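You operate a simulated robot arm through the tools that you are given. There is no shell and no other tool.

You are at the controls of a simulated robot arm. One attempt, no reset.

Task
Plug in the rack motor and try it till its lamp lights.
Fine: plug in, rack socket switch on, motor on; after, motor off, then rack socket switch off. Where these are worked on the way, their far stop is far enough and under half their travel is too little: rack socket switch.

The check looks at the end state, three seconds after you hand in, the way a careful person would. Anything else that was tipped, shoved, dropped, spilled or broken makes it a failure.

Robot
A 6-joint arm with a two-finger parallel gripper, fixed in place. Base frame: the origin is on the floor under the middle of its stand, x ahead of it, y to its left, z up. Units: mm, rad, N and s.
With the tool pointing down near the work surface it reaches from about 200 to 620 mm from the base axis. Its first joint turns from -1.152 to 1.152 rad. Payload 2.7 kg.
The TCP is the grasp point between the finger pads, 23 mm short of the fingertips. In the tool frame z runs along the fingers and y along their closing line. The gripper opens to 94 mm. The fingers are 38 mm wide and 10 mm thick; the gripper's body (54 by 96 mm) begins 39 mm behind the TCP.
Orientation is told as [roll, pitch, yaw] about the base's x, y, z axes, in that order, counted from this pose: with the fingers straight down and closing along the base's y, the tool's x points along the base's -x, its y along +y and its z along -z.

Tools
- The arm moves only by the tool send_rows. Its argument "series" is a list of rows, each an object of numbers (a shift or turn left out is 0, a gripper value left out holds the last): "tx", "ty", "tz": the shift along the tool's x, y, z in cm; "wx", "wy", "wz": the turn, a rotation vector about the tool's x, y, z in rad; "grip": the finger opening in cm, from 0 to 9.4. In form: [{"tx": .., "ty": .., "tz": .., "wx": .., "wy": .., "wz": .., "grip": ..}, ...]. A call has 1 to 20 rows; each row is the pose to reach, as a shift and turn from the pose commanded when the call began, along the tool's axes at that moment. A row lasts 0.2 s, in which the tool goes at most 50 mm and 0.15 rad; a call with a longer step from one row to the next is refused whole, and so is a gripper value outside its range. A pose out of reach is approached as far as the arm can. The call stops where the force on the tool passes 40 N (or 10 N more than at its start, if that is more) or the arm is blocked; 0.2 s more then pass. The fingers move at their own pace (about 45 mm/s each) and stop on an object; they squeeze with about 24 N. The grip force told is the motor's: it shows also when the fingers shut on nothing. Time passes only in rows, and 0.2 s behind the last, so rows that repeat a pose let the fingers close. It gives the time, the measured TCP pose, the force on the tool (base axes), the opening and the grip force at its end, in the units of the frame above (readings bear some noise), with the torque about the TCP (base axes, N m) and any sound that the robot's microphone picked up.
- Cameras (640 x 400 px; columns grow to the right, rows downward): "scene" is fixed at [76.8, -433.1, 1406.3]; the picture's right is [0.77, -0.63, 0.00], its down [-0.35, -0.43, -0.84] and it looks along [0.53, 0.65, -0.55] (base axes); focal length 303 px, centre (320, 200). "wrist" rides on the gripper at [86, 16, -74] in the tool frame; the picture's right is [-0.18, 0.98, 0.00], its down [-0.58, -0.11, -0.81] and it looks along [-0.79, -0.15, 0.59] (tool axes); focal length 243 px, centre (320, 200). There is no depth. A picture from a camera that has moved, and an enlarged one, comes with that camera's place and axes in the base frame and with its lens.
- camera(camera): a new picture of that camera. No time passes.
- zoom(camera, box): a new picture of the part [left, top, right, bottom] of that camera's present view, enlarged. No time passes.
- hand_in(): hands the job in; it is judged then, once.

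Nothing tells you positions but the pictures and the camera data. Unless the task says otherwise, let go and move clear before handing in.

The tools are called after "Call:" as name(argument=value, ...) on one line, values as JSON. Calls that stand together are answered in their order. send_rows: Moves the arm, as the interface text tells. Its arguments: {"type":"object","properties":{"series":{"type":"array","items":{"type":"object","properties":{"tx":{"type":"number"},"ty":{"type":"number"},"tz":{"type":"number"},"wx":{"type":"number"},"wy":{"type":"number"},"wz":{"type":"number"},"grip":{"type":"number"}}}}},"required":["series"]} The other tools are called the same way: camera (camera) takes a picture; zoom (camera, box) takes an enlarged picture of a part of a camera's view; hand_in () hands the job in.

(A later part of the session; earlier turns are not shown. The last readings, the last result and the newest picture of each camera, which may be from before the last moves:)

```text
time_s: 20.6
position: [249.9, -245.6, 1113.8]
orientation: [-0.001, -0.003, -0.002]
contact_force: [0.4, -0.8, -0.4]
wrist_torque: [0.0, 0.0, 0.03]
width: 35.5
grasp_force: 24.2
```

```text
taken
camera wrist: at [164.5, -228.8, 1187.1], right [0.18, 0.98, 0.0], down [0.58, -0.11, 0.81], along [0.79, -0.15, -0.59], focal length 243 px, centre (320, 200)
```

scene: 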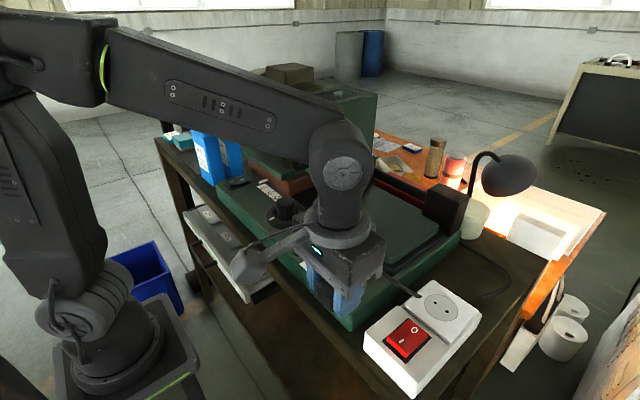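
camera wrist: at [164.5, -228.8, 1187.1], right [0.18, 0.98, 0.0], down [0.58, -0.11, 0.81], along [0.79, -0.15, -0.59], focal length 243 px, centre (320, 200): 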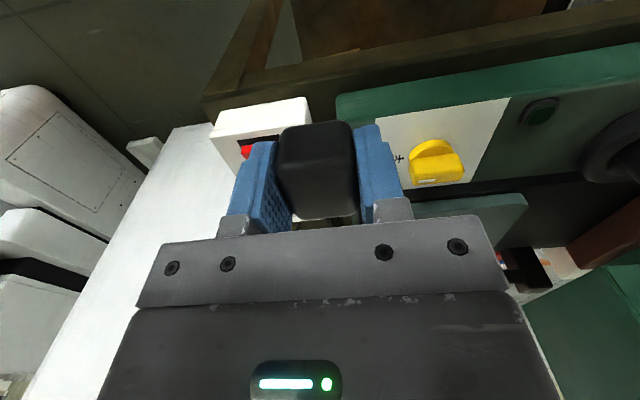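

Back to vertical at (250, -246, 1114). Next I'll carry the plug to hover over the socket at TCP (410, -313.5, 1070) and check alignment.

Call:
send_rows(series=[{"tx": -3, "ty": -1.3}, {"tx": -6.5, "ty": -2.8}, {"tx": -10, "ty": -4.3, "tz": 1}, {"tx": -13, "ty": -5.6, "tz": 2.5}, {"tx": -16, "ty": -6.8, "tz": 4.2}, {"tx": -16, "ty": -6.8, "tz": 4.2}])

Call:
camera(camera="scene")

Call:
zoom(camera="scene", box=[370, 230, 510, 340])

Call:
zoom(camera="wrist", box=[180, 0, 460, 220])

```text
time_s: 22.0
position: [413.6, -311.3, 1073.5]
orientation: [0.0, -0.001, 0.001]
contact_force: [1.2, -0.3, -0.5]
wrist_torque: [-0.01, 0.05, 0.0]
width: 35.5
grasp_force: 23.5
```

```text
taken
```

scene: 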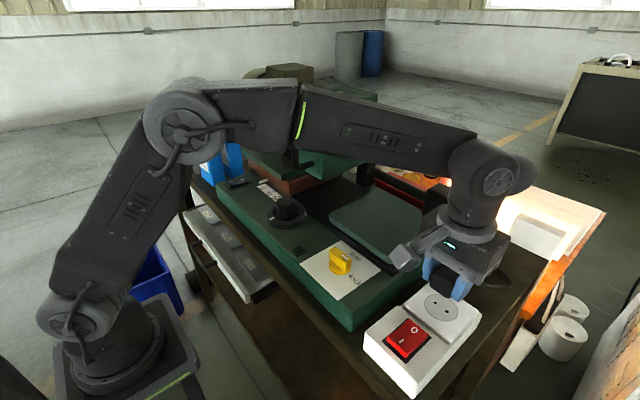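

```text
3.64 times, centred on (440, 285) of scene
camera zoom: at [76.9, -433.1, 1406.3], right [0.77, -0.63, 0.0], down [-0.35, -0.43, -0.84], along [0.53, 0.65, -0.55], focal length 1100 px, centre (-116, -109)
```

zoom: 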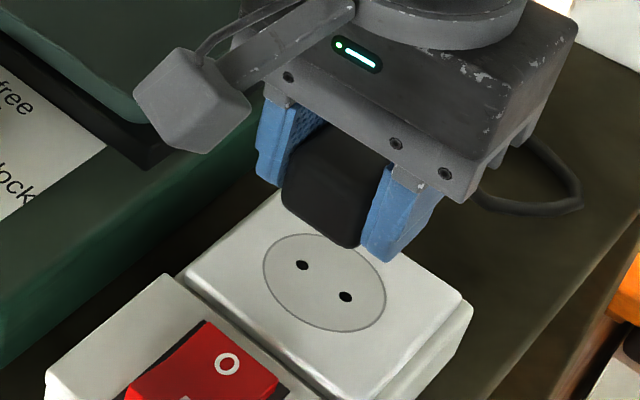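

```text
1.82 times, centred on (320, 110) of wrist
camera zoom: at [327.6, -293.8, 1147.6], right [0.18, 0.98, 0.0], down [0.58, -0.11, 0.81], along [0.79, -0.15, -0.59], focal length 441 px, centre (320, 364)
```

zoom: 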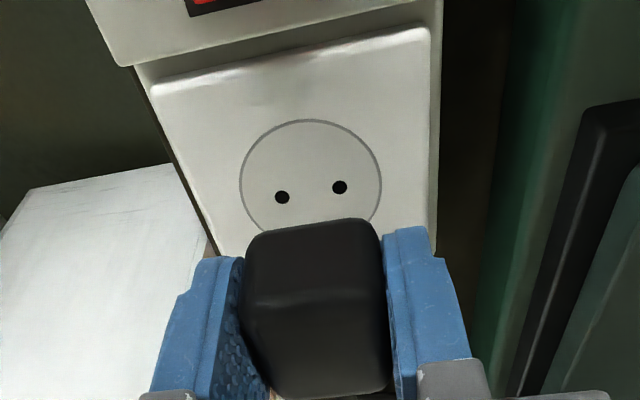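

The socket centre now triangulates consistently to (415.8, -313.4, 1005). The plug is about 4 mm too far in +x and +y, so I'll correct that while lowering to just above the face.

Call:
send_rows(series=[{"tx": 0.2, "ty": -0.2, "tz": 1}, {"tx": 0.43, "ty": -0.37, "tz": 2}, {"tx": 0.43, "ty": -0.37, "tz": 3}, {"tx": 0.43, "ty": -0.37, "tz": 3.6}, {"tx": 0.43, "ty": -0.37, "tz": 3.6}])

Call:
zoom(camera="scene", box=[390, 250, 490, 330])

Call:
zoom(camera="wrist", box=[180, 0, 460, 220])

```text
time_s: 23.2
position: [406.7, -317.2, 1036.1]
orientation: [-0.001, 0.0, 0.0]
contact_force: [-0.3, -0.5, -0.6]
wrist_torque: [0.03, 0.0, -0.03]
width: 35.6
grasp_force: 23.9
```

```text
5.00 times, centred on (440, 290) of scene
camera zoom: at [76.8, -433.1, 1406.3], right [0.77, -0.63, 0.0], down [-0.35, -0.43, -0.84], along [0.53, 0.65, -0.55], focal length 1513 px, centre (-280, -250)
```

zoom: 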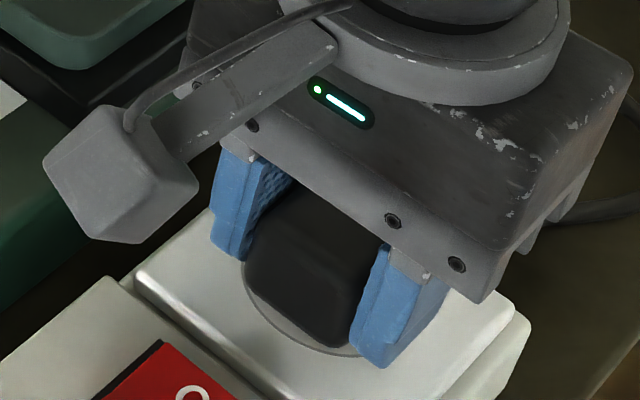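

```text
1.82 times, centred on (320, 110) of wrist
camera zoom: at [321.1, -298.8, 1110.1], right [0.18, 0.98, 0.0], down [0.58, -0.11, 0.81], along [0.79, -0.15, -0.59], focal length 441 px, centre (320, 364)
```

zoom: 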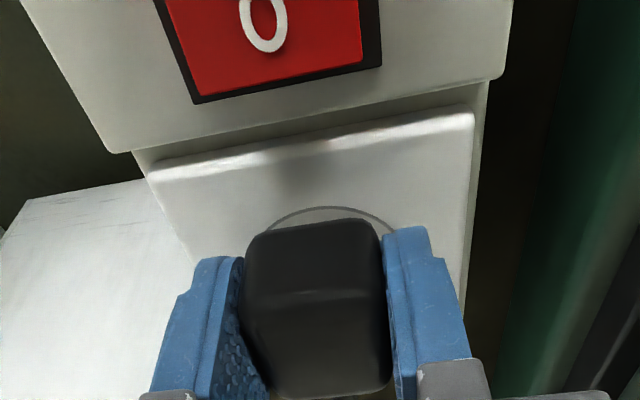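

I read slight overshoot: the plug is now about 2–3 mm short in x and y. I'll trim by +3 mm in x and +2 mm in y and re-read.

Call:
send_rows(series=[{"tx": -0.15, "ty": 0.1}, {"tx": -0.3, "ty": 0.2}, {"tx": -0.3, "ty": 0.2}, {"tx": -0.3, "ty": 0.2}])

Call:
zoom(camera="wrist", box=[180, 0, 460, 220])

Call:
zoom(camera="scene", box=[390, 250, 490, 330])

```text
time_s: 24.2
position: [409.3, -314.7, 1036.0]
orientation: [0.001, -0.001, 0.002]
contact_force: [-0.6, 0.3, -0.4]
wrist_torque: [-0.02, 0.0, -0.04]
width: 35.4
grasp_force: 23.8
```

```text
1.82 times, centred on (320, 110) of wrist
camera zoom: at [322.8, -297.2, 1110.1], right [0.18, 0.98, 0.0], down [0.58, -0.11, 0.81], along [0.79, -0.15, -0.59], focal length 441 px, centre (320, 364)
```

zoom: 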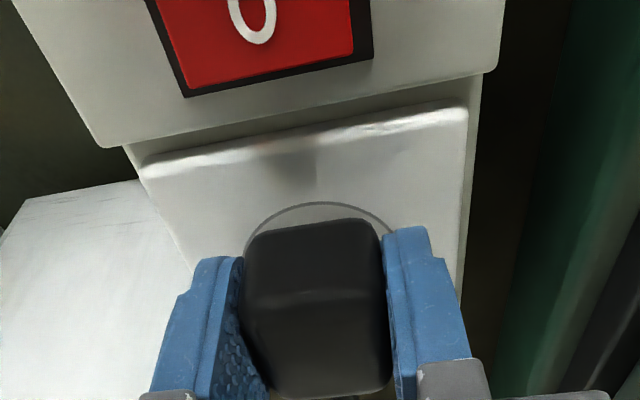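

```text
5.00 times, centred on (440, 290) of scene
camera zoom: at [76.8, -433.1, 1406.3], right [0.77, -0.63, 0.0], down [-0.35, -0.43, -0.84], along [0.53, 0.65, -0.55], focal length 1513 px, centre (-280, -250)
```

zoom: 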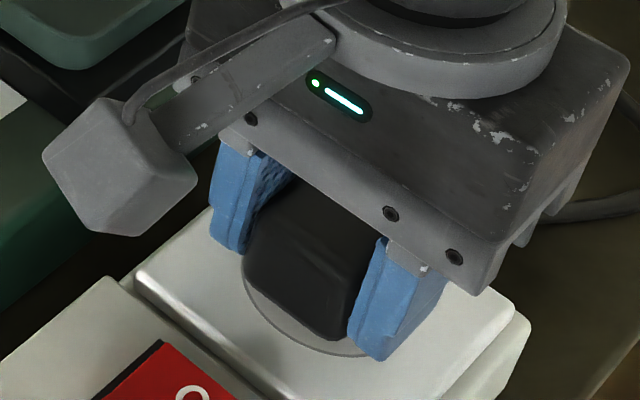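

The plug now sits centred over the socket circle to within ~1–2 mm in both views. Lowering gently to feel the contact.

Call:
send_rows(series=[{"tz": 0.2}, {"tz": 0.4}, {"tz": 0.6}, {"tz": 0.6}])

Call:
zoom(camera="scene", box=[390, 250, 490, 330])

```text
time_s: 25.2
position: [408.9, -314.8, 1030.6]
orientation: [-0.002, -0.002, -0.001]
contact_force: [1.6, 1.5, 8.0]
wrist_torque: [0.09, 0.09, 0.0]
width: 35.5
grasp_force: 24.1
```

```text
5.00 times, centred on (440, 290) of scene
camera zoom: at [76.7, -432.9, 1406.4], right [0.77, -0.63, 0.0], down [-0.35, -0.43, -0.84], along [0.53, 0.65, -0.55], focal length 1513 px, centre (-280, -250)
```

zoom: 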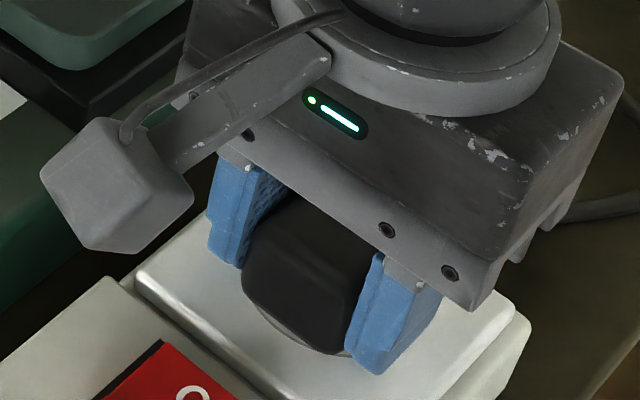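

Contact at TCP z≈1030.6 with 8 N, as predicted for the socket face. Pressing further to see whether it slides in.

Call:
send_rows(series=[{"tz": 0.1}, {"tz": 0.2}, {"tz": 0.3}, {"tz": 0.4}, {"tz": 0.5}, {"tz": 0.5}])

Call:
zoom(camera="scene", box=[390, 250, 490, 330])

Call:
zoom(camera="wrist", box=[180, 0, 460, 220])

```text
time_s: 26.6
position: [409.3, -315.9, 1027.9]
orientation: [-0.002, -0.002, 0.0]
contact_force: [-1.6, 0.7, 2.2]
wrist_torque: [0.1, 0.08, 0.02]
width: 35.5
grasp_force: 24.2
stopped in row 6: the force on the tool passed its limit at 40 N (the readings are from after the stop); the commanded pose is now the measured one
```

```text
5.00 times, centred on (440, 290) of scene
camera zoom: at [76.8, -433.0, 1406.4], right [0.77, -0.63, 0.0], down [-0.35, -0.43, -0.84], along [0.53, 0.65, -0.55], focal length 1513 px, centre (-280, -250)
```

zoom: 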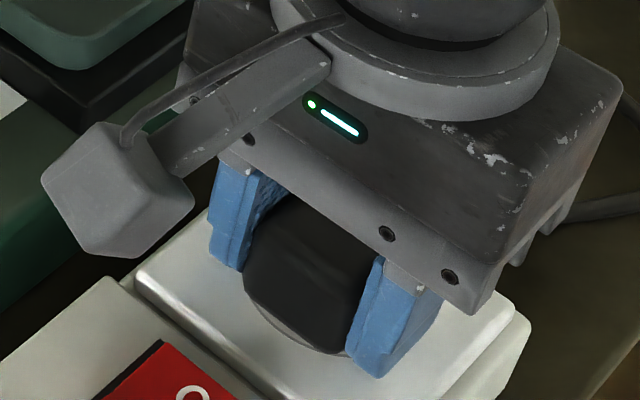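

```text
1.82 times, centred on (320, 110) of wrist
camera zoom: at [323.3, -297.7, 1101.9], right [0.18, 0.98, 0.0], down [0.58, -0.11, 0.81], along [0.79, -0.15, -0.59], focal length 441 px, centre (320, 364)
```

zoom: 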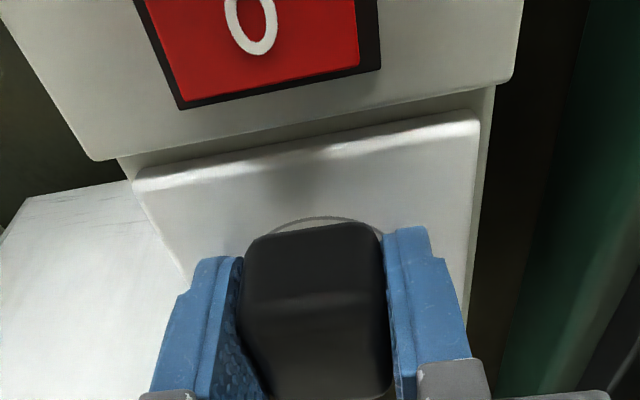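

The press hit 40 N with the fingertips now at plate height, so the plug is bottomed on the socket face. I'll release, back straight up, and inspect how the plug sits.

Call:
send_rows(series=[{"grip": 4.5}, {"grip": 6}, {"grip": 6}, {"grip": 6, "tz": -1}, {"grip": 6, "tz": -3}, {"grip": 6, "tz": -6}, {"grip": 6, "tz": -8}, {"grip": 6, "tz": -8}])

Call:
zoom(camera="scene", box=[390, 250, 490, 330])

Call:
zoom(camera="wrist", box=[180, 0, 460, 220])

Call:
camera(camera="scene")

```text
time_s: 28.4
position: [408.5, -315.9, 1109.5]
orientation: [-0.003, -0.003, -0.001]
contact_force: [0.5, 0.5, 0.1]
wrist_torque: [0.0, -0.01, 0.0]
width: 60.0
grasp_force: 0.0
```

```text
5.00 times, centred on (440, 290) of scene
camera zoom: at [76.8, -433.1, 1406.3], right [0.77, -0.63, 0.0], down [-0.35, -0.43, -0.84], along [0.53, 0.65, -0.55], focal length 1513 px, centre (-280, -250)
```

zoom: 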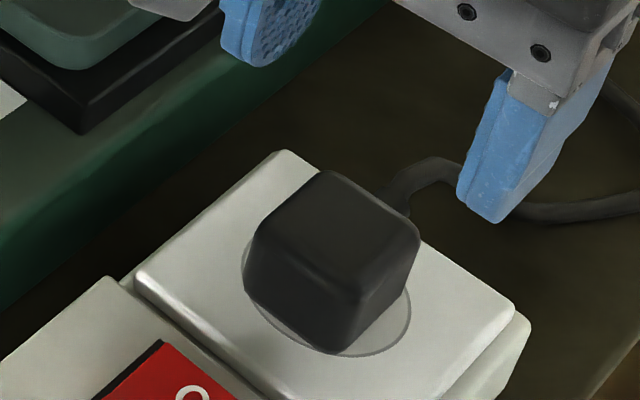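

```text
1.82 times, centred on (320, 110) of wrist
camera zoom: at [321.9, -297.9, 1182.8], right [0.18, 0.98, 0.0], down [0.58, -0.11, 0.81], along [0.8, -0.15, -0.59], focal length 441 px, centre (320, 364)
```

zoom: 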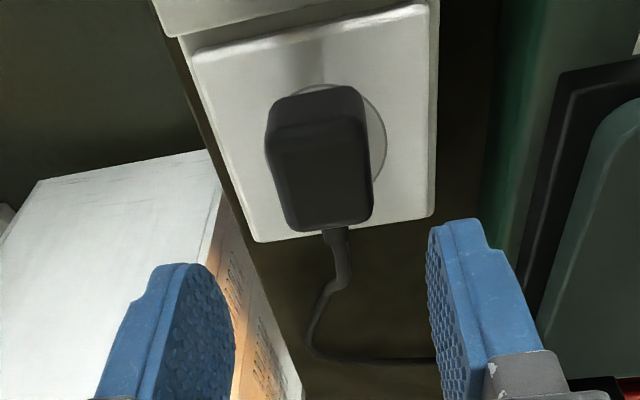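

```text
taken
```

scene: 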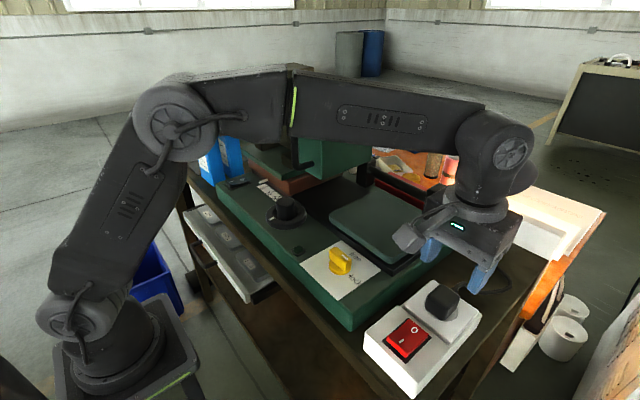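

The plug rests on the socket face. It looks a few mm too close to the robot (−x) relative to the circle, so I'll zoom in to measure precisely.

Call:
zoom(camera="scene", box=[420, 275, 470, 325])

Call:
zoom(camera="wrist", box=[260, 0, 380, 120])

```text
8.00 times, centred on (445, 300) of scene
camera zoom: at [76.8, -433.1, 1406.3], right [0.77, -0.63, 0.0], down [-0.35, -0.43, -0.84], along [0.53, 0.65, -0.55], focal length 2420 px, centre (-680, -600)
```

zoom: 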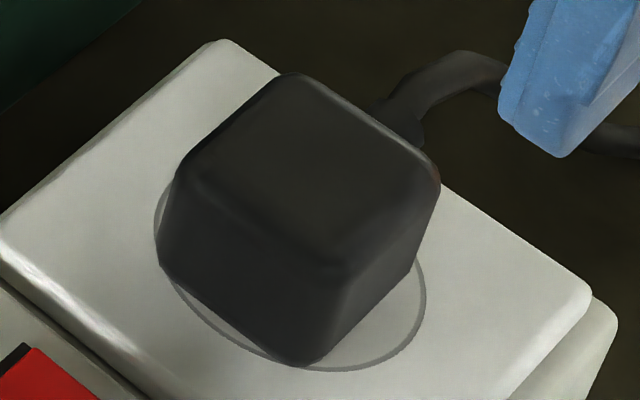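

```text
3.33 times, centred on (320, 60) of wrist
camera zoom: at [321.9, -297.9, 1182.8], right [0.18, 0.98, 0.0], down [0.58, -0.11, 0.81], along [0.8, -0.15, -0.59], focal length 809 px, centre (320, 667)
```

zoom: 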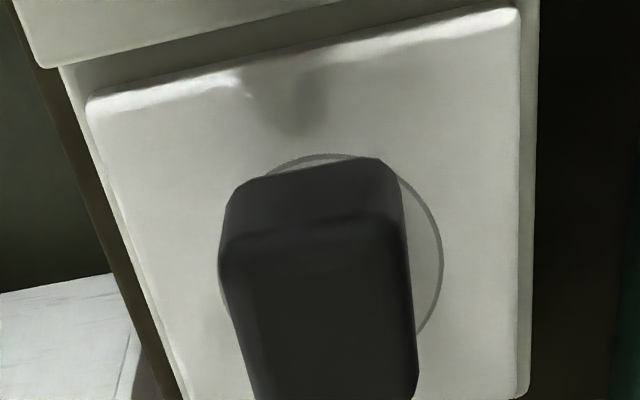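

Measurements put the plug ~3.5 mm short in x relative to the hole centre. I'll re-grasp it, feel whether it is held, and re-seat it shifted +3.5 mm in x.

Call:
send_rows(series=[{"tx": -0.3, "tz": 2}, {"tx": -0.3, "tz": 4}, {"tx": -0.3, "tz": 6}, {"tx": -0.3, "tz": 7.2}, {"tx": -0.3, "tz": 7.7}, {"tx": -0.3, "tz": 7.7}, {"tx": -0.3, "tz": 7.7, "grip": 4}, {"tx": -0.3, "tz": 7.7, "grip": 2}, {"tx": -0.3, "tz": 7.7, "grip": 1.5}, {"tx": -0.3, "tz": 7.7, "grip": 1.5}])

Call:
zoom(camera="scene", box=[390, 250, 490, 330])

```text
time_s: 30.6
position: [412.2, -316.6, 1031.1]
orientation: [-0.003, -0.004, 0.001]
contact_force: [-0.1, -0.3, -0.2]
wrist_torque: [-0.01, 0.06, 0.0]
width: 35.4
grasp_force: 23.9
```

```text
5.00 times, centred on (440, 290) of scene
camera zoom: at [76.8, -433.1, 1406.3], right [0.77, -0.63, 0.0], down [-0.35, -0.43, -0.84], along [0.53, 0.65, -0.55], focal length 1513 px, centre (-280, -250)
```

zoom: 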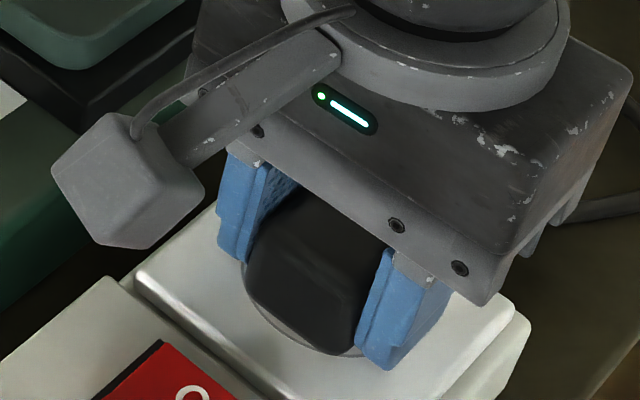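

Re-gripped at TCP (412, -316, 1031). Now a small lift to feel whether the plug is held by the socket.

Call:
send_rows(series=[{"tz": -0.1}, {"tz": -0.2}, {"tz": -0.4}, {"tz": -0.4}])

Call:
zoom(camera="wrist", box=[180, 0, 460, 220])

Call:
zoom(camera="scene", box=[420, 275, 470, 325])

```text
time_s: 31.6
position: [412.4, -314.9, 1037.1]
orientation: [-0.005, -0.006, 0.0]
contact_force: [-0.4, 0.2, -1.3]
wrist_torque: [0.01, 0.0, 0.02]
width: 35.5
grasp_force: 23.8
```

```text
1.82 times, centred on (320, 110) of wrist
camera zoom: at [326.4, -297.5, 1109.4], right [0.18, 0.98, 0.0], down [0.58, -0.11, 0.81], along [0.8, -0.15, -0.59], focal length 441 px, centre (320, 364)
```

zoom: 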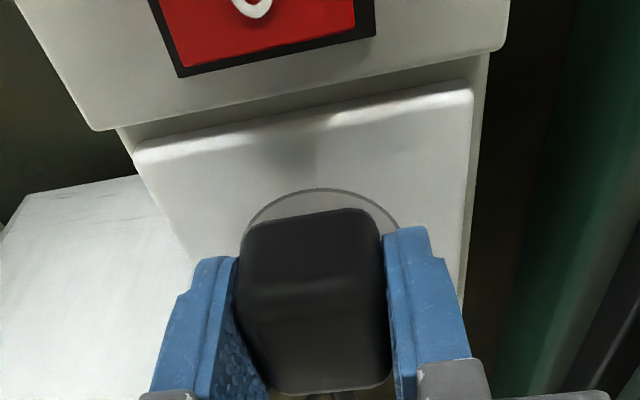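

```text
8.00 times, centred on (445, 300) of scene
camera zoom: at [76.8, -433.1, 1406.3], right [0.77, -0.63, 0.0], down [-0.35, -0.43, -0.84], along [0.53, 0.65, -0.55], focal length 2420 px, centre (-680, -600)
```

zoom: 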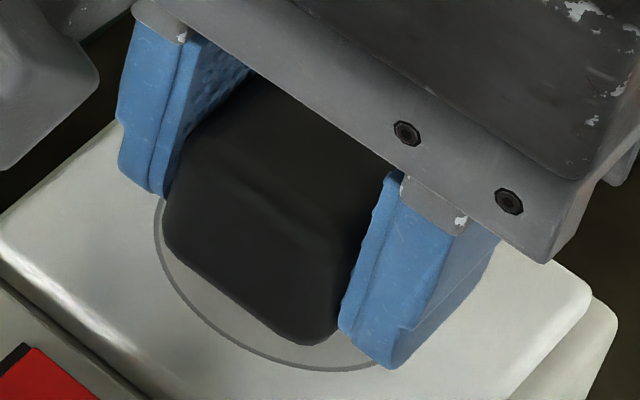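

It lifts freely, so it was not yet in. I'll shift +3.5 mm in x and +1 mm in y, then press down again.

Call:
send_rows(series=[{"tx": -0.2, "ty": 0.05}, {"tx": -0.35, "ty": 0.1}, {"tx": -0.35, "ty": 0.1}, {"tx": -0.35, "ty": 0.1}])

Call:
zoom(camera="wrist", box=[180, 0, 460, 220])

Call:
zoom(camera="scene", box=[420, 275, 470, 325])

```text
time_s: 32.5
position: [417.7, -314.9, 1035.9]
orientation: [-0.005, -0.005, 0.0]
contact_force: [-0.7, 0.3, -0.8]
wrist_torque: [-0.01, 0.06, -0.02]
width: 35.7
grasp_force: 23.9
```

```text
1.82 times, centred on (320, 110) of wrist
camera zoom: at [330.5, -296.7, 1109.5], right [0.18, 0.98, 0.0], down [0.58, -0.11, 0.81], along [0.8, -0.15, -0.59], focal length 441 px, centre (320, 364)
```

zoom: 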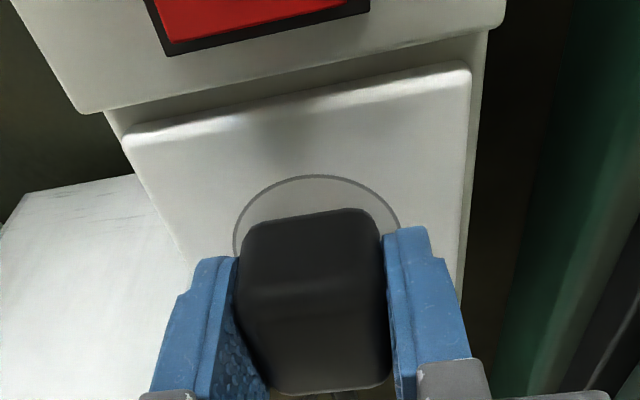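

```text
8.00 times, centred on (445, 300) of scene
camera zoom: at [76.8, -433.1, 1406.3], right [0.77, -0.63, 0.0], down [-0.35, -0.43, -0.84], along [0.53, 0.65, -0.55], focal length 2420 px, centre (-680, -600)
```

zoom: 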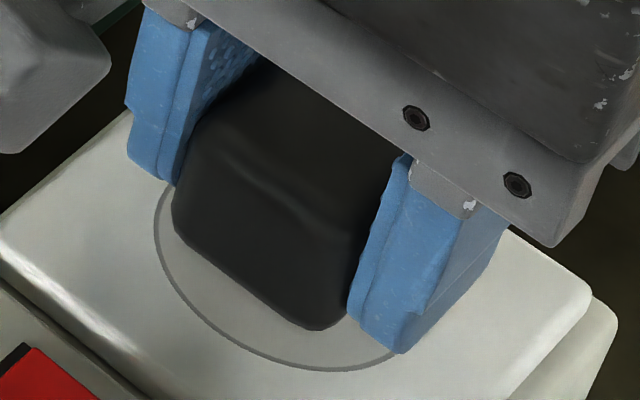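

Wrist view shows the plug centred at (416, -312.7) against the circle; the scene view suggests maybe 1–2 mm too far. I'll trim −1 mm in x and press down.

Call:
send_rows(series=[{"tx": 0.1}, {"tx": 0.1, "tz": 0.2}, {"tx": 0.1, "tz": 0.4}, {"tx": 0.1, "tz": 0.5}, {"tx": 0.1, "tz": 0.6}, {"tx": 0.1, "tz": 0.7}, {"tx": 0.1, "tz": 0.7}])

Call:
zoom(camera="scene", box=[420, 275, 470, 325])

Call:
zoom(camera="wrist", box=[180, 0, 460, 220])

```text
time_s: 34.1
position: [415.7, -315.9, 1028.8]
orientation: [-0.007, -0.01, 0.0]
contact_force: [4.9, -1.7, 19.5]
wrist_torque: [0.3, -0.08, -0.02]
width: 35.7
grasp_force: 24.2
heard: snap
```

```text
8.00 times, centred on (445, 300) of scene
camera zoom: at [76.7, -432.9, 1406.4], right [0.77, -0.63, 0.0], down [-0.35, -0.43, -0.84], along [0.53, 0.65, -0.55], focal length 2420 px, centre (-680, -600)
```

zoom: 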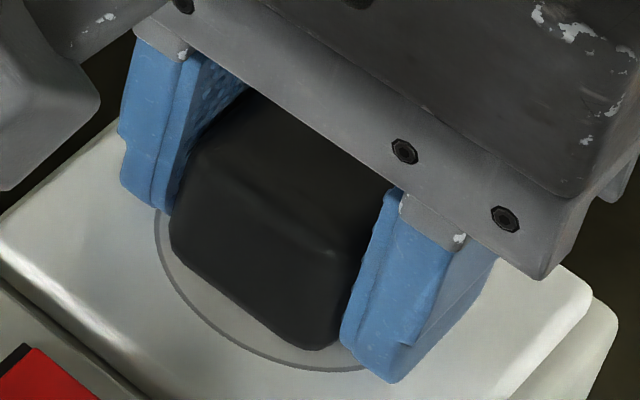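

```text
1.82 times, centred on (320, 110) of wrist
camera zoom: at [329.3, -297.0, 1101.9], right [0.18, 0.98, -0.01], down [0.57, -0.1, 0.81], along [0.8, -0.15, -0.58], focal length 441 px, centre (320, 364)
```

zoom: 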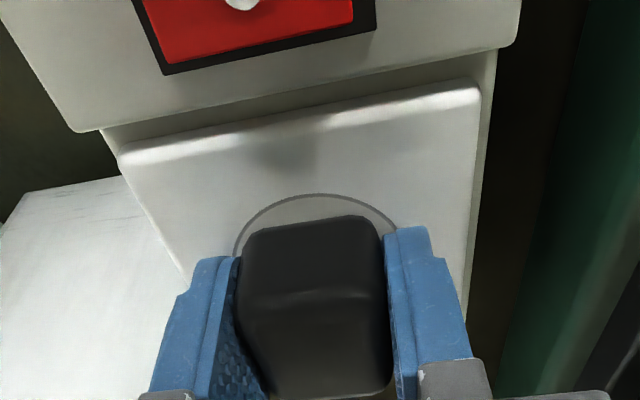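

A "snap" was heard, so the plug has seated. Now releasing and rising straight up to inspect.

Call:
send_rows(series=[{"tz": -0.2}, {"tz": -0.2, "grip": 4.5}, {"tz": -0.2, "grip": 6}, {"tz": -0.2, "grip": 6}, {"tz": -1.5}, {"tz": -4}, {"tz": -7}, {"tz": -9}, {"tz": -9}])

Call:
zoom(camera="scene", box=[370, 250, 490, 400])

Call:
camera(camera="wrist")

```text
time_s: 36.1
position: [414.0, -314.3, 1119.5]
orientation: [-0.004, -0.005, 0.0]
contact_force: [0.7, -0.3, -0.5]
wrist_torque: [-0.03, -0.05, -0.02]
width: 60.0
grasp_force: 0.0
```

```text
2.67 times, centred on (430, 325) of scene
camera zoom: at [76.8, -433.1, 1406.3], right [0.77, -0.63, 0.0], down [-0.35, -0.43, -0.84], along [0.53, 0.65, -0.55], focal length 807 px, centre (27, -133)
```

zoom: 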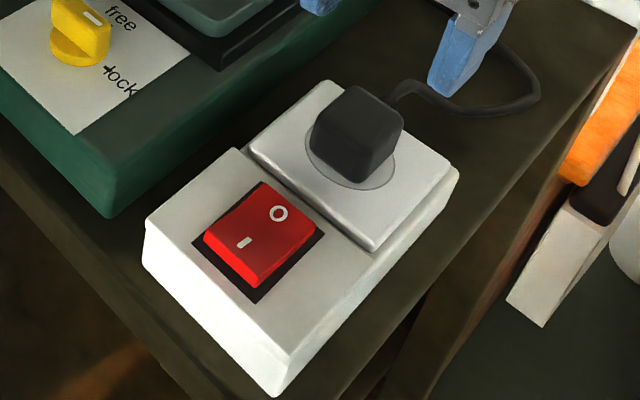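

```text
taken
camera wrist: at [327.1, -296.2, 1192.9], right [0.18, 0.98, 0.0], down [0.58, -0.11, 0.81], along [0.8, -0.15, -0.59], focal length 243 px, centre (320, 200)
```

wrist: 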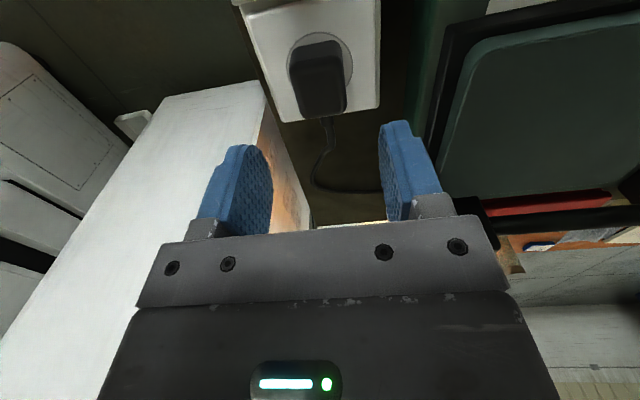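

The plug is seated on the socket. Next is the red rocker: its raised "I" end is near (313, -315). I'll close the fingers and hover above it.

Call:
send_rows(series=[{"tx": 3, "grip": 3}, {"tx": 6, "grip": 0}, {"tx": 9, "tz": 1}, {"tx": 9.9, "tz": 3}, {"tx": 9.9, "tz": 5}, {"tx": 9.9, "tz": 5.9}, {"tx": 9.9, "tz": 5.9}])

Call:
zoom(camera="scene", box=[350, 250, 490, 400])

Call:
camera(camera="wrist")

```text
time_s: 37.8
position: [315.5, -313.7, 1057.4]
orientation: [-0.006, -0.006, 0.001]
contact_force: [-0.7, -0.7, -0.8]
wrist_torque: [0.04, 0.03, 0.0]
width: 0.0
grasp_force: 24.1
```

```text
2.67 times, centred on (420, 325) of scene
camera zoom: at [76.8, -433.1, 1406.3], right [0.77, -0.63, 0.0], down [-0.35, -0.43, -0.84], along [0.53, 0.65, -0.55], focal length 807 px, centre (53, -133)
```

zoom: 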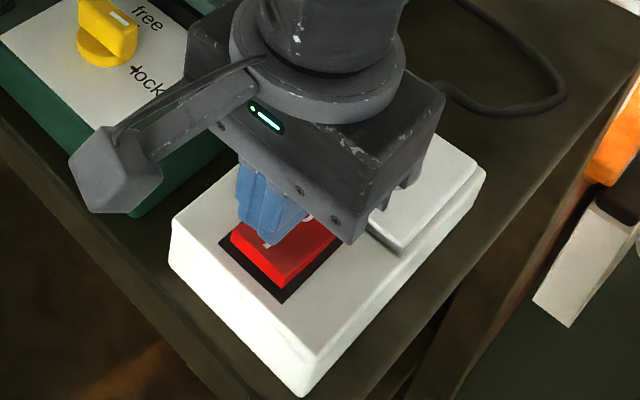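

```text
taken
camera wrist: at [229.2, -295.3, 1130.7], right [0.18, 0.98, 0.0], down [0.58, -0.11, 0.81], along [0.8, -0.15, -0.59], focal length 243 px, centre (320, 200)
```

wrist: 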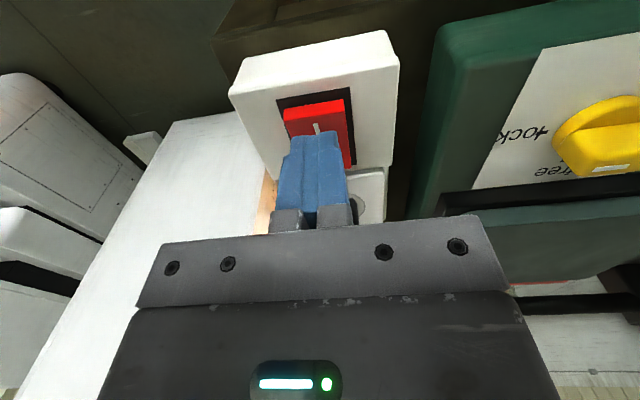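

Zooming the wrist view to place the fingertip relative to the rocker.

Call:
zoom(camera="wrist", box=[220, 20, 420, 240])

Call:
zoom(camera="scene", box=[385, 300, 455, 370])

```text
1.82 times, centred on (320, 130) of wrist
camera zoom: at [229.2, -295.3, 1130.7], right [0.18, 0.98, 0.0], down [0.58, -0.11, 0.81], along [0.8, -0.15, -0.59], focal length 441 px, centre (320, 327)
```

zoom: 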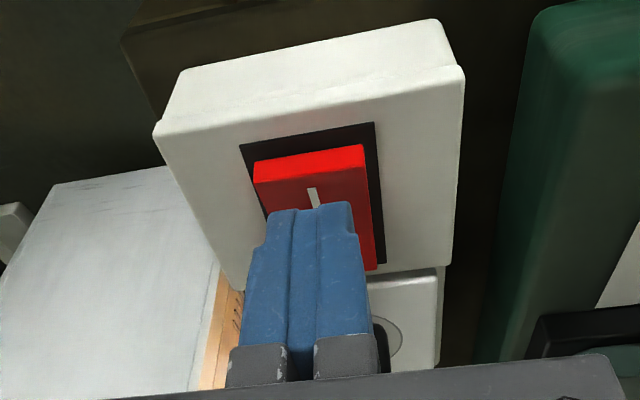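

```text
5.71 times, centred on (420, 335) of scene
camera zoom: at [76.8, -433.1, 1406.3], right [0.77, -0.63, 0.0], down [-0.35, -0.43, -0.84], along [0.53, 0.65, -0.55], focal length 1729 px, centre (-251, -571)
```

zoom: 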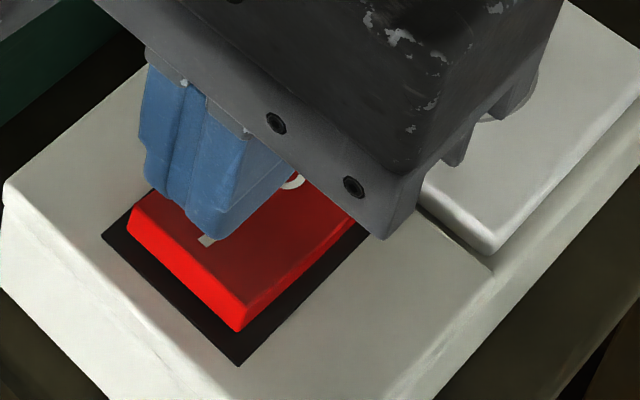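

The rocker's "I" end top is at x≈309, z≈1012, with the pivot near x≈333. My fingertip is above x≈315, so I'll press down in small steps.

Call:
send_rows(series=[{"tz": 1}, {"tz": 1.8}, {"tz": 2.1}, {"tz": 2.3}, {"tz": 2.5}, {"tz": 2.7}, {"tz": 2.9}, {"tz": 3.1}, {"tz": 3.3}, {"tz": 3.4}])

Call:
zoom(camera="wrist", box=[220, 20, 420, 240])

Call:
zoom(camera="scene", box=[385, 300, 455, 370])

```text
time_s: 38.8
position: [316.6, -313.8, 1039.6]
orientation: [-0.008, -0.009, 0.002]
contact_force: [-2.2, 2.9, 3.4]
wrist_torque: [0.11, -0.01, 0.05]
width: 0.2
grasp_force: 23.9
heard: click
stopped in row 5: the force on the tool passed its limit at 44 N (the readings are from after the stop); the commanded pose is now the measured one
```

```text
1.82 times, centred on (320, 130) of wrist
camera zoom: at [230.1, -296.3, 1112.4], right [0.18, 0.98, 0.0], down [0.58, -0.1, 0.81], along [0.8, -0.15, -0.59], focal length 441 px, centre (320, 327)
```

zoom: 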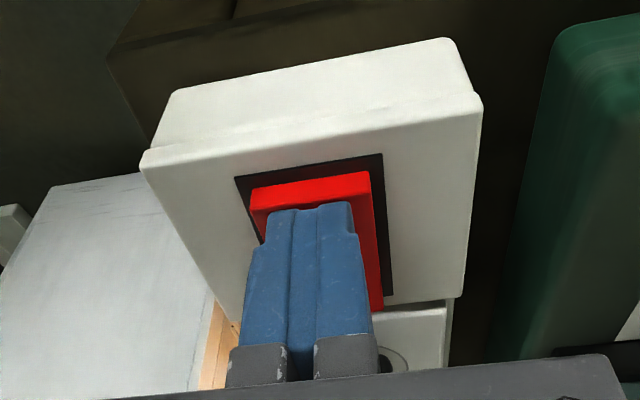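

```text
5.71 times, centred on (420, 335) of scene
camera zoom: at [76.7, -432.9, 1406.4], right [0.77, -0.63, 0.0], down [-0.35, -0.43, -0.84], along [0.53, 0.65, -0.55], focal length 1729 px, centre (-251, -571)
```

zoom: 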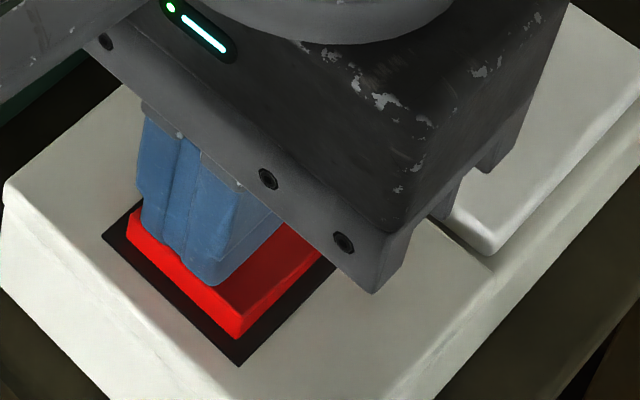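

A click was heard. I'll rise and check which way the rocker sits now.

Call:
send_rows(series=[{"tz": -1}, {"tz": -3}, {"tz": -6}, {"tz": -9, "tx": 2}, {"tz": -12, "tx": 6}, {"tz": -13, "tx": 9}, {"tz": -13, "tx": 9}])

Call:
zoom(camera="scene", box=[350, 270, 490, 400])

Call:
camera(camera="wrist")

Call:
camera(camera="scene")

```text
time_s: 40.4
position: [226.1, -312.8, 1167.7]
orientation: [-0.004, -0.008, 0.0]
contact_force: [0.5, -0.5, 0.3]
wrist_torque: [0.01, 0.0, -0.03]
width: 0.0
grasp_force: 23.6
```

```text
3.08 times, centred on (420, 335) of scene
camera zoom: at [76.8, -433.1, 1406.3], right [0.77, -0.63, 0.0], down [-0.35, -0.43, -0.84], along [0.53, 0.65, -0.55], focal length 931 px, centre (12, -215)
```

zoom: 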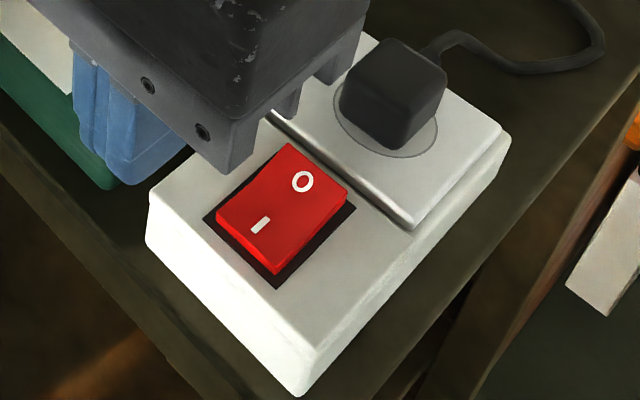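

```text
taken
camera wrist: at [139.1, -294.9, 1241.5], right [0.18, 0.98, 0.0], down [0.58, -0.1, 0.81], along [0.8, -0.15, -0.59], focal length 243 px, centre (320, 200)
```

wrist: 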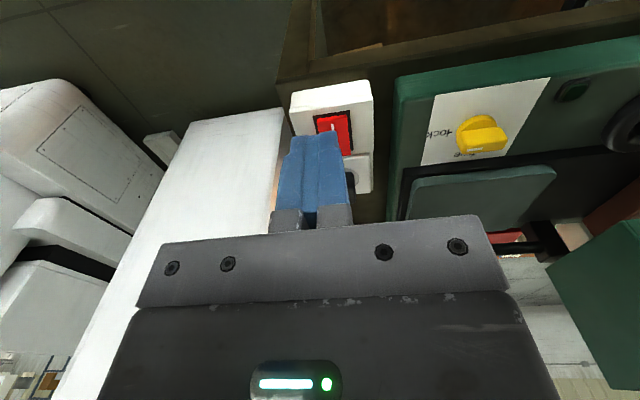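

```text
taken
```

scene: 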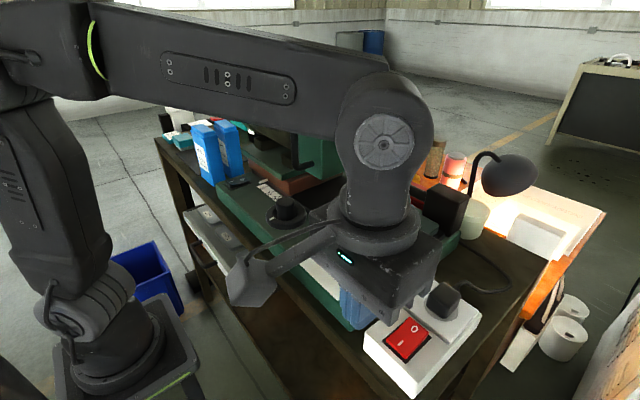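

Let me zoom tighter on the rocker to compare its tilt with the starting picture.

Call:
zoom(camera="scene", box=[385, 305, 440, 365])

Call:
zoom(camera="wrist", box=[280, 70, 400, 200])

Call:
zoom(camera="scene", box=[210, 160, 330, 270])

```text
6.67 times, centred on (412, 335) of scene
camera zoom: at [76.8, -433.1, 1406.3], right [0.77, -0.63, 0.0], down [-0.35, -0.43, -0.84], along [0.53, 0.65, -0.55], focal length 2017 px, centre (-297, -700)
```

zoom: 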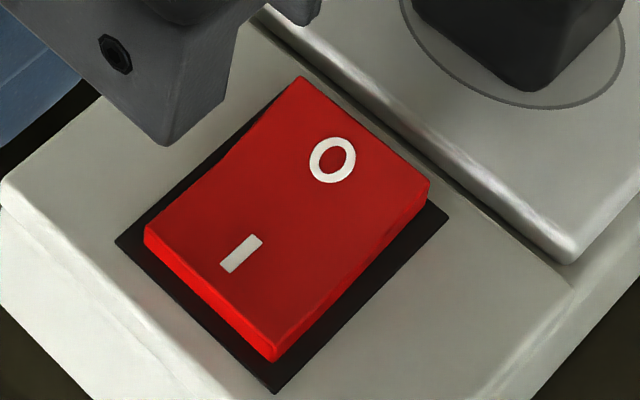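

```text
3.08 times, centred on (340, 135) of wrist
camera zoom: at [139.1, -294.9, 1241.5], right [0.18, 0.98, 0.0], down [0.58, -0.1, 0.81], along [0.8, -0.15, -0.59], focal length 746 px, centre (258, 400)
```

zoom: 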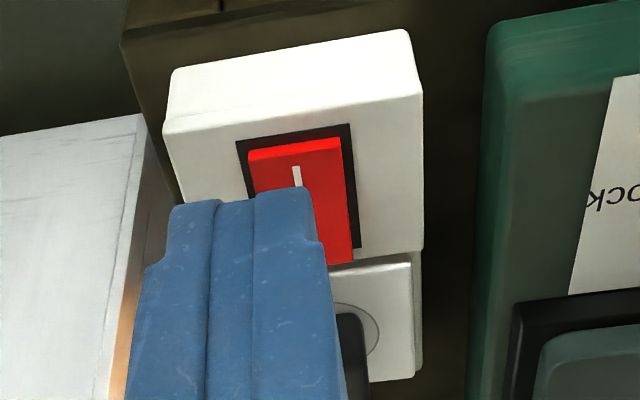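

```text
3.64 times, centred on (270, 215) of scene
camera zoom: at [76.8, -433.1, 1406.3], right [0.77, -0.63, 0.0], down [-0.35, -0.43, -0.84], along [0.53, 0.65, -0.55], focal length 1100 px, centre (502, 146)
```

zoom: 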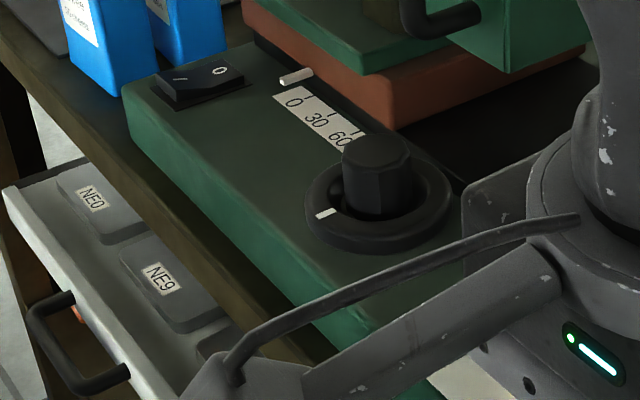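

The rocker now has its "I" end down and "O" end up, so the socket is on. Next I look closely at the machine's black rocker and the small green square (probably the lamp).

Call:
zoom(camera="scene", box=[220, 165, 270, 205])

Call:
send_rows(series=[{"ty": 4.5, "tz": -2}, {"ty": 9, "tz": -4}, {"ty": 13.5, "tz": -6}, {"ty": 18, "tz": -8}, {"ty": 22.5, "tz": -8}, {"ty": 27, "tz": -8}, {"ty": 31.5, "tz": -8}, {"ty": 36, "tz": -8}, {"ty": 40.5, "tz": -8}, {"ty": 45, "tz": -8}, {"ty": 49, "tz": -8}, {"ty": 49, "tz": -8}])

Call:
camera(camera="wrist")

Call:
camera(camera="scene")

```text
10.00 times, centred on (245, 185) of scene
camera zoom: at [76.8, -433.1, 1406.3], right [0.77, -0.63, 0.0], down [-0.35, -0.43, -0.84], along [0.53, 0.65, -0.55], focal length 3026 px, centre (1070, 350)
```

zoom: 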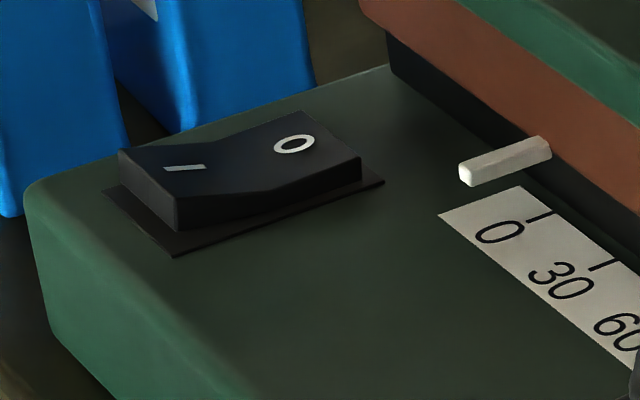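

```text
time_s: 43.0
position: [226.2, 179.9, 1245.5]
orientation: [-0.005, -0.005, 0.001]
contact_force: [0.1, -0.4, -0.3]
wrist_torque: [0.01, -0.03, 0.0]
width: 0.1
grasp_force: 24.2
```

```text
taken
camera wrist: at [139.4, 196.8, 1319.1], right [0.18, 0.98, 0.0], down [0.58, -0.1, 0.81], along [0.8, -0.15, -0.58], focal length 243 px, centre (320, 200)
```

wrist: 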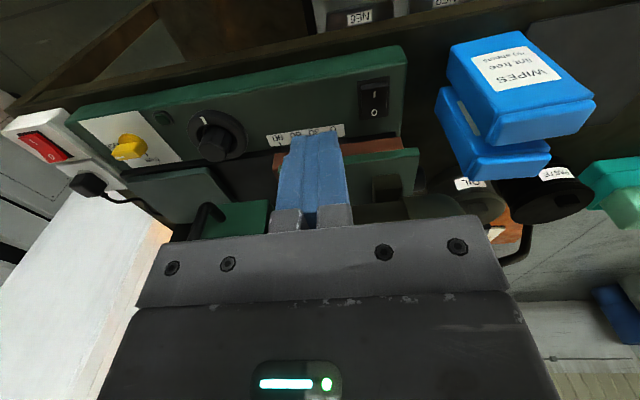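

```text
taken
```

scene: 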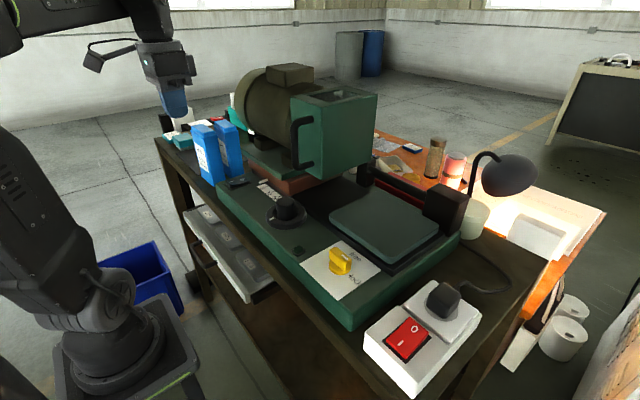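

The black rocker is marked I (near) and O (far), with the "I" end raised, so it is off. I'll zoom in to locate it exactly, along with the small green square.

Call:
zoom(camera="wrist", box=[320, 40, 480, 160])

Call:
zoom(camera="wrist", box=[80, 70, 280, 200])

Call:
zoom(camera="scene", box=[210, 170, 350, 280])

```text
3.33 times, centred on (400, 100) of wrist
camera zoom: at [139.4, 196.8, 1319.1], right [0.18, 0.98, 0.0], down [0.58, -0.1, 0.81], along [0.8, -0.15, -0.58], focal length 809 px, centre (53, 533)
```

zoom: 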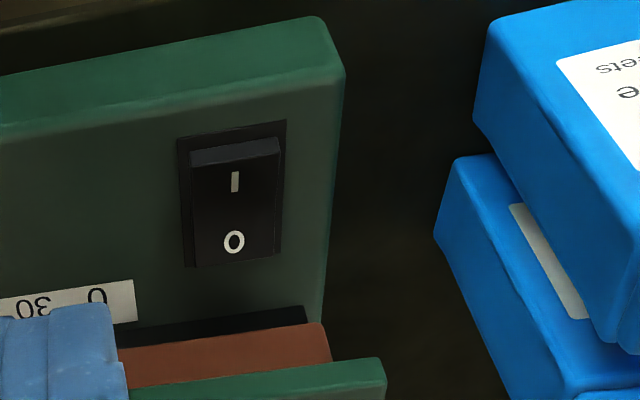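

```text
3.08 times, centred on (180, 135) of wrist
camera zoom: at [139.4, 196.8, 1319.1], right [0.18, 0.98, 0.0], down [0.58, -0.1, 0.81], along [0.8, -0.15, -0.58], focal length 746 px, centre (751, 400)
```

zoom: 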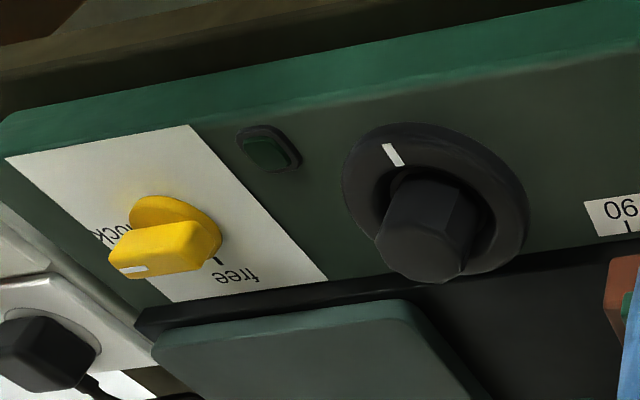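

```text
3.64 times, centred on (280, 225) of scene
camera zoom: at [76.8, -433.0, 1406.3], right [0.77, -0.63, 0.0], down [-0.35, -0.43, -0.84], along [0.53, 0.65, -0.55], focal length 1100 px, centre (466, 109)
```

zoom: 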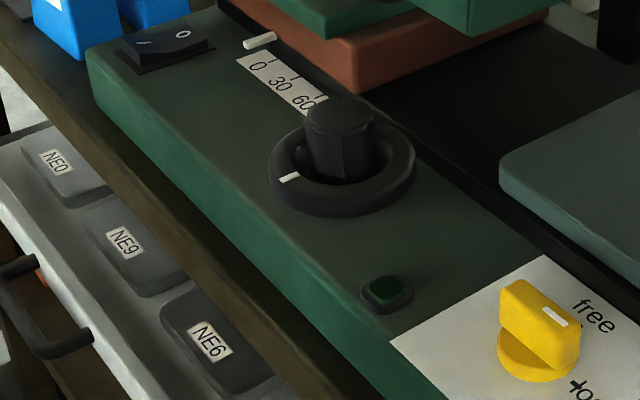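

The dark green square is clearly an unlit indicator lamp. The black rocker's centre is at about (340, 236) on the machine top (z≈1005), so I'll hover over its "I" end at (322, 236).

Call:
send_rows(series=[{"tx": -2, "ty": 1.4, "tz": 2.5}, {"tx": -4, "ty": 2.8, "tz": 5}, {"tx": -6, "ty": 4.2, "tz": 8}, {"tx": -8, "ty": 5.2, "tz": 11}, {"tx": -9.6, "ty": 5.6, "tz": 14}, {"tx": -9.6, "ty": 5.6, "tz": 16}, {"tx": -9.6, "ty": 5.6, "tz": 16}])

Call:
camera(camera="wrist")

Call:
zoom(camera="wrist", box=[220, 0, 460, 220])

Call:
zoom(camera="scene", box=[160, 80, 340, 250])

```text
time_s: 44.6
position: [321.1, 230.8, 1084.6]
orientation: [-0.005, -0.007, 0.001]
contact_force: [-0.2, 0.2, -0.1]
wrist_torque: [0.02, -0.03, 0.03]
width: 0.0
grasp_force: 24.4
```

```text
taken
camera wrist: at [234.8, 249.4, 1158.2], right [0.18, 0.98, 0.0], down [0.58, -0.1, 0.81], along [0.8, -0.15, -0.58], focal length 243 px, centre (320, 200)
```

wrist: 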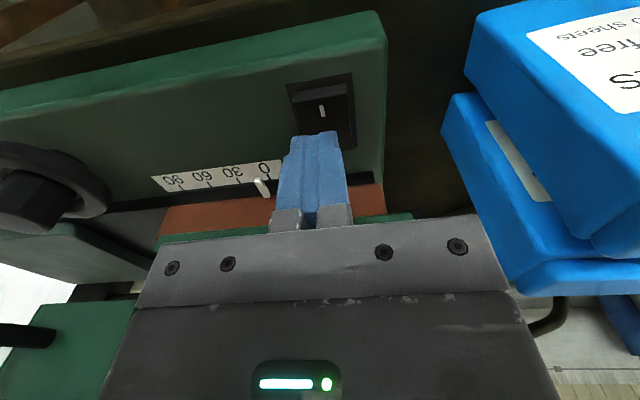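

```text
1.82 times, centred on (340, 110) of wrist
camera zoom: at [234.8, 249.4, 1158.2], right [0.18, 0.98, 0.0], down [0.58, -0.1, 0.81], along [0.8, -0.15, -0.58], focal length 441 px, centre (284, 364)
```

zoom: 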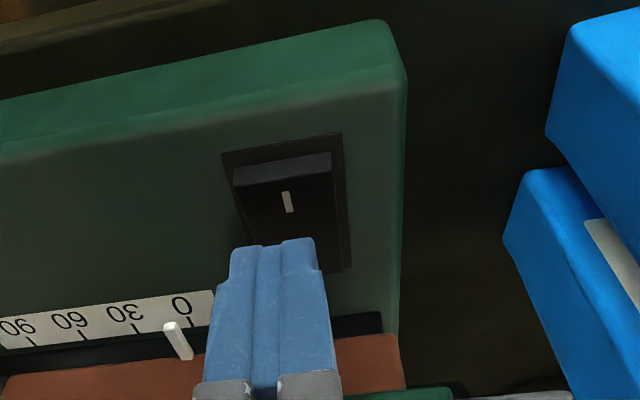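

```text
2.35 times, centred on (250, 165) of scene
camera zoom: at [76.8, -433.1, 1406.3], right [0.77, -0.63, 0.0], down [-0.35, -0.43, -0.84], along [0.53, 0.65, -0.55], focal length 712 px, centre (485, 282)
```

zoom: 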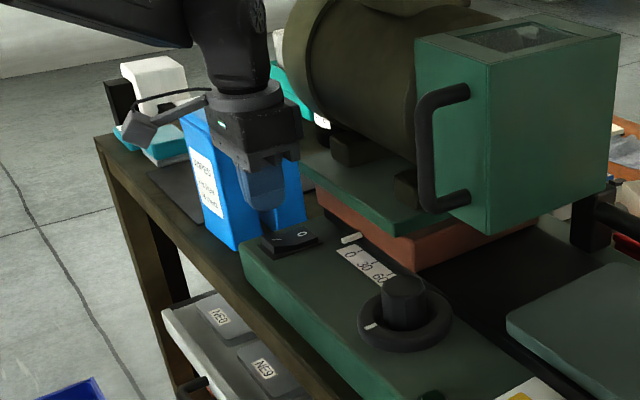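

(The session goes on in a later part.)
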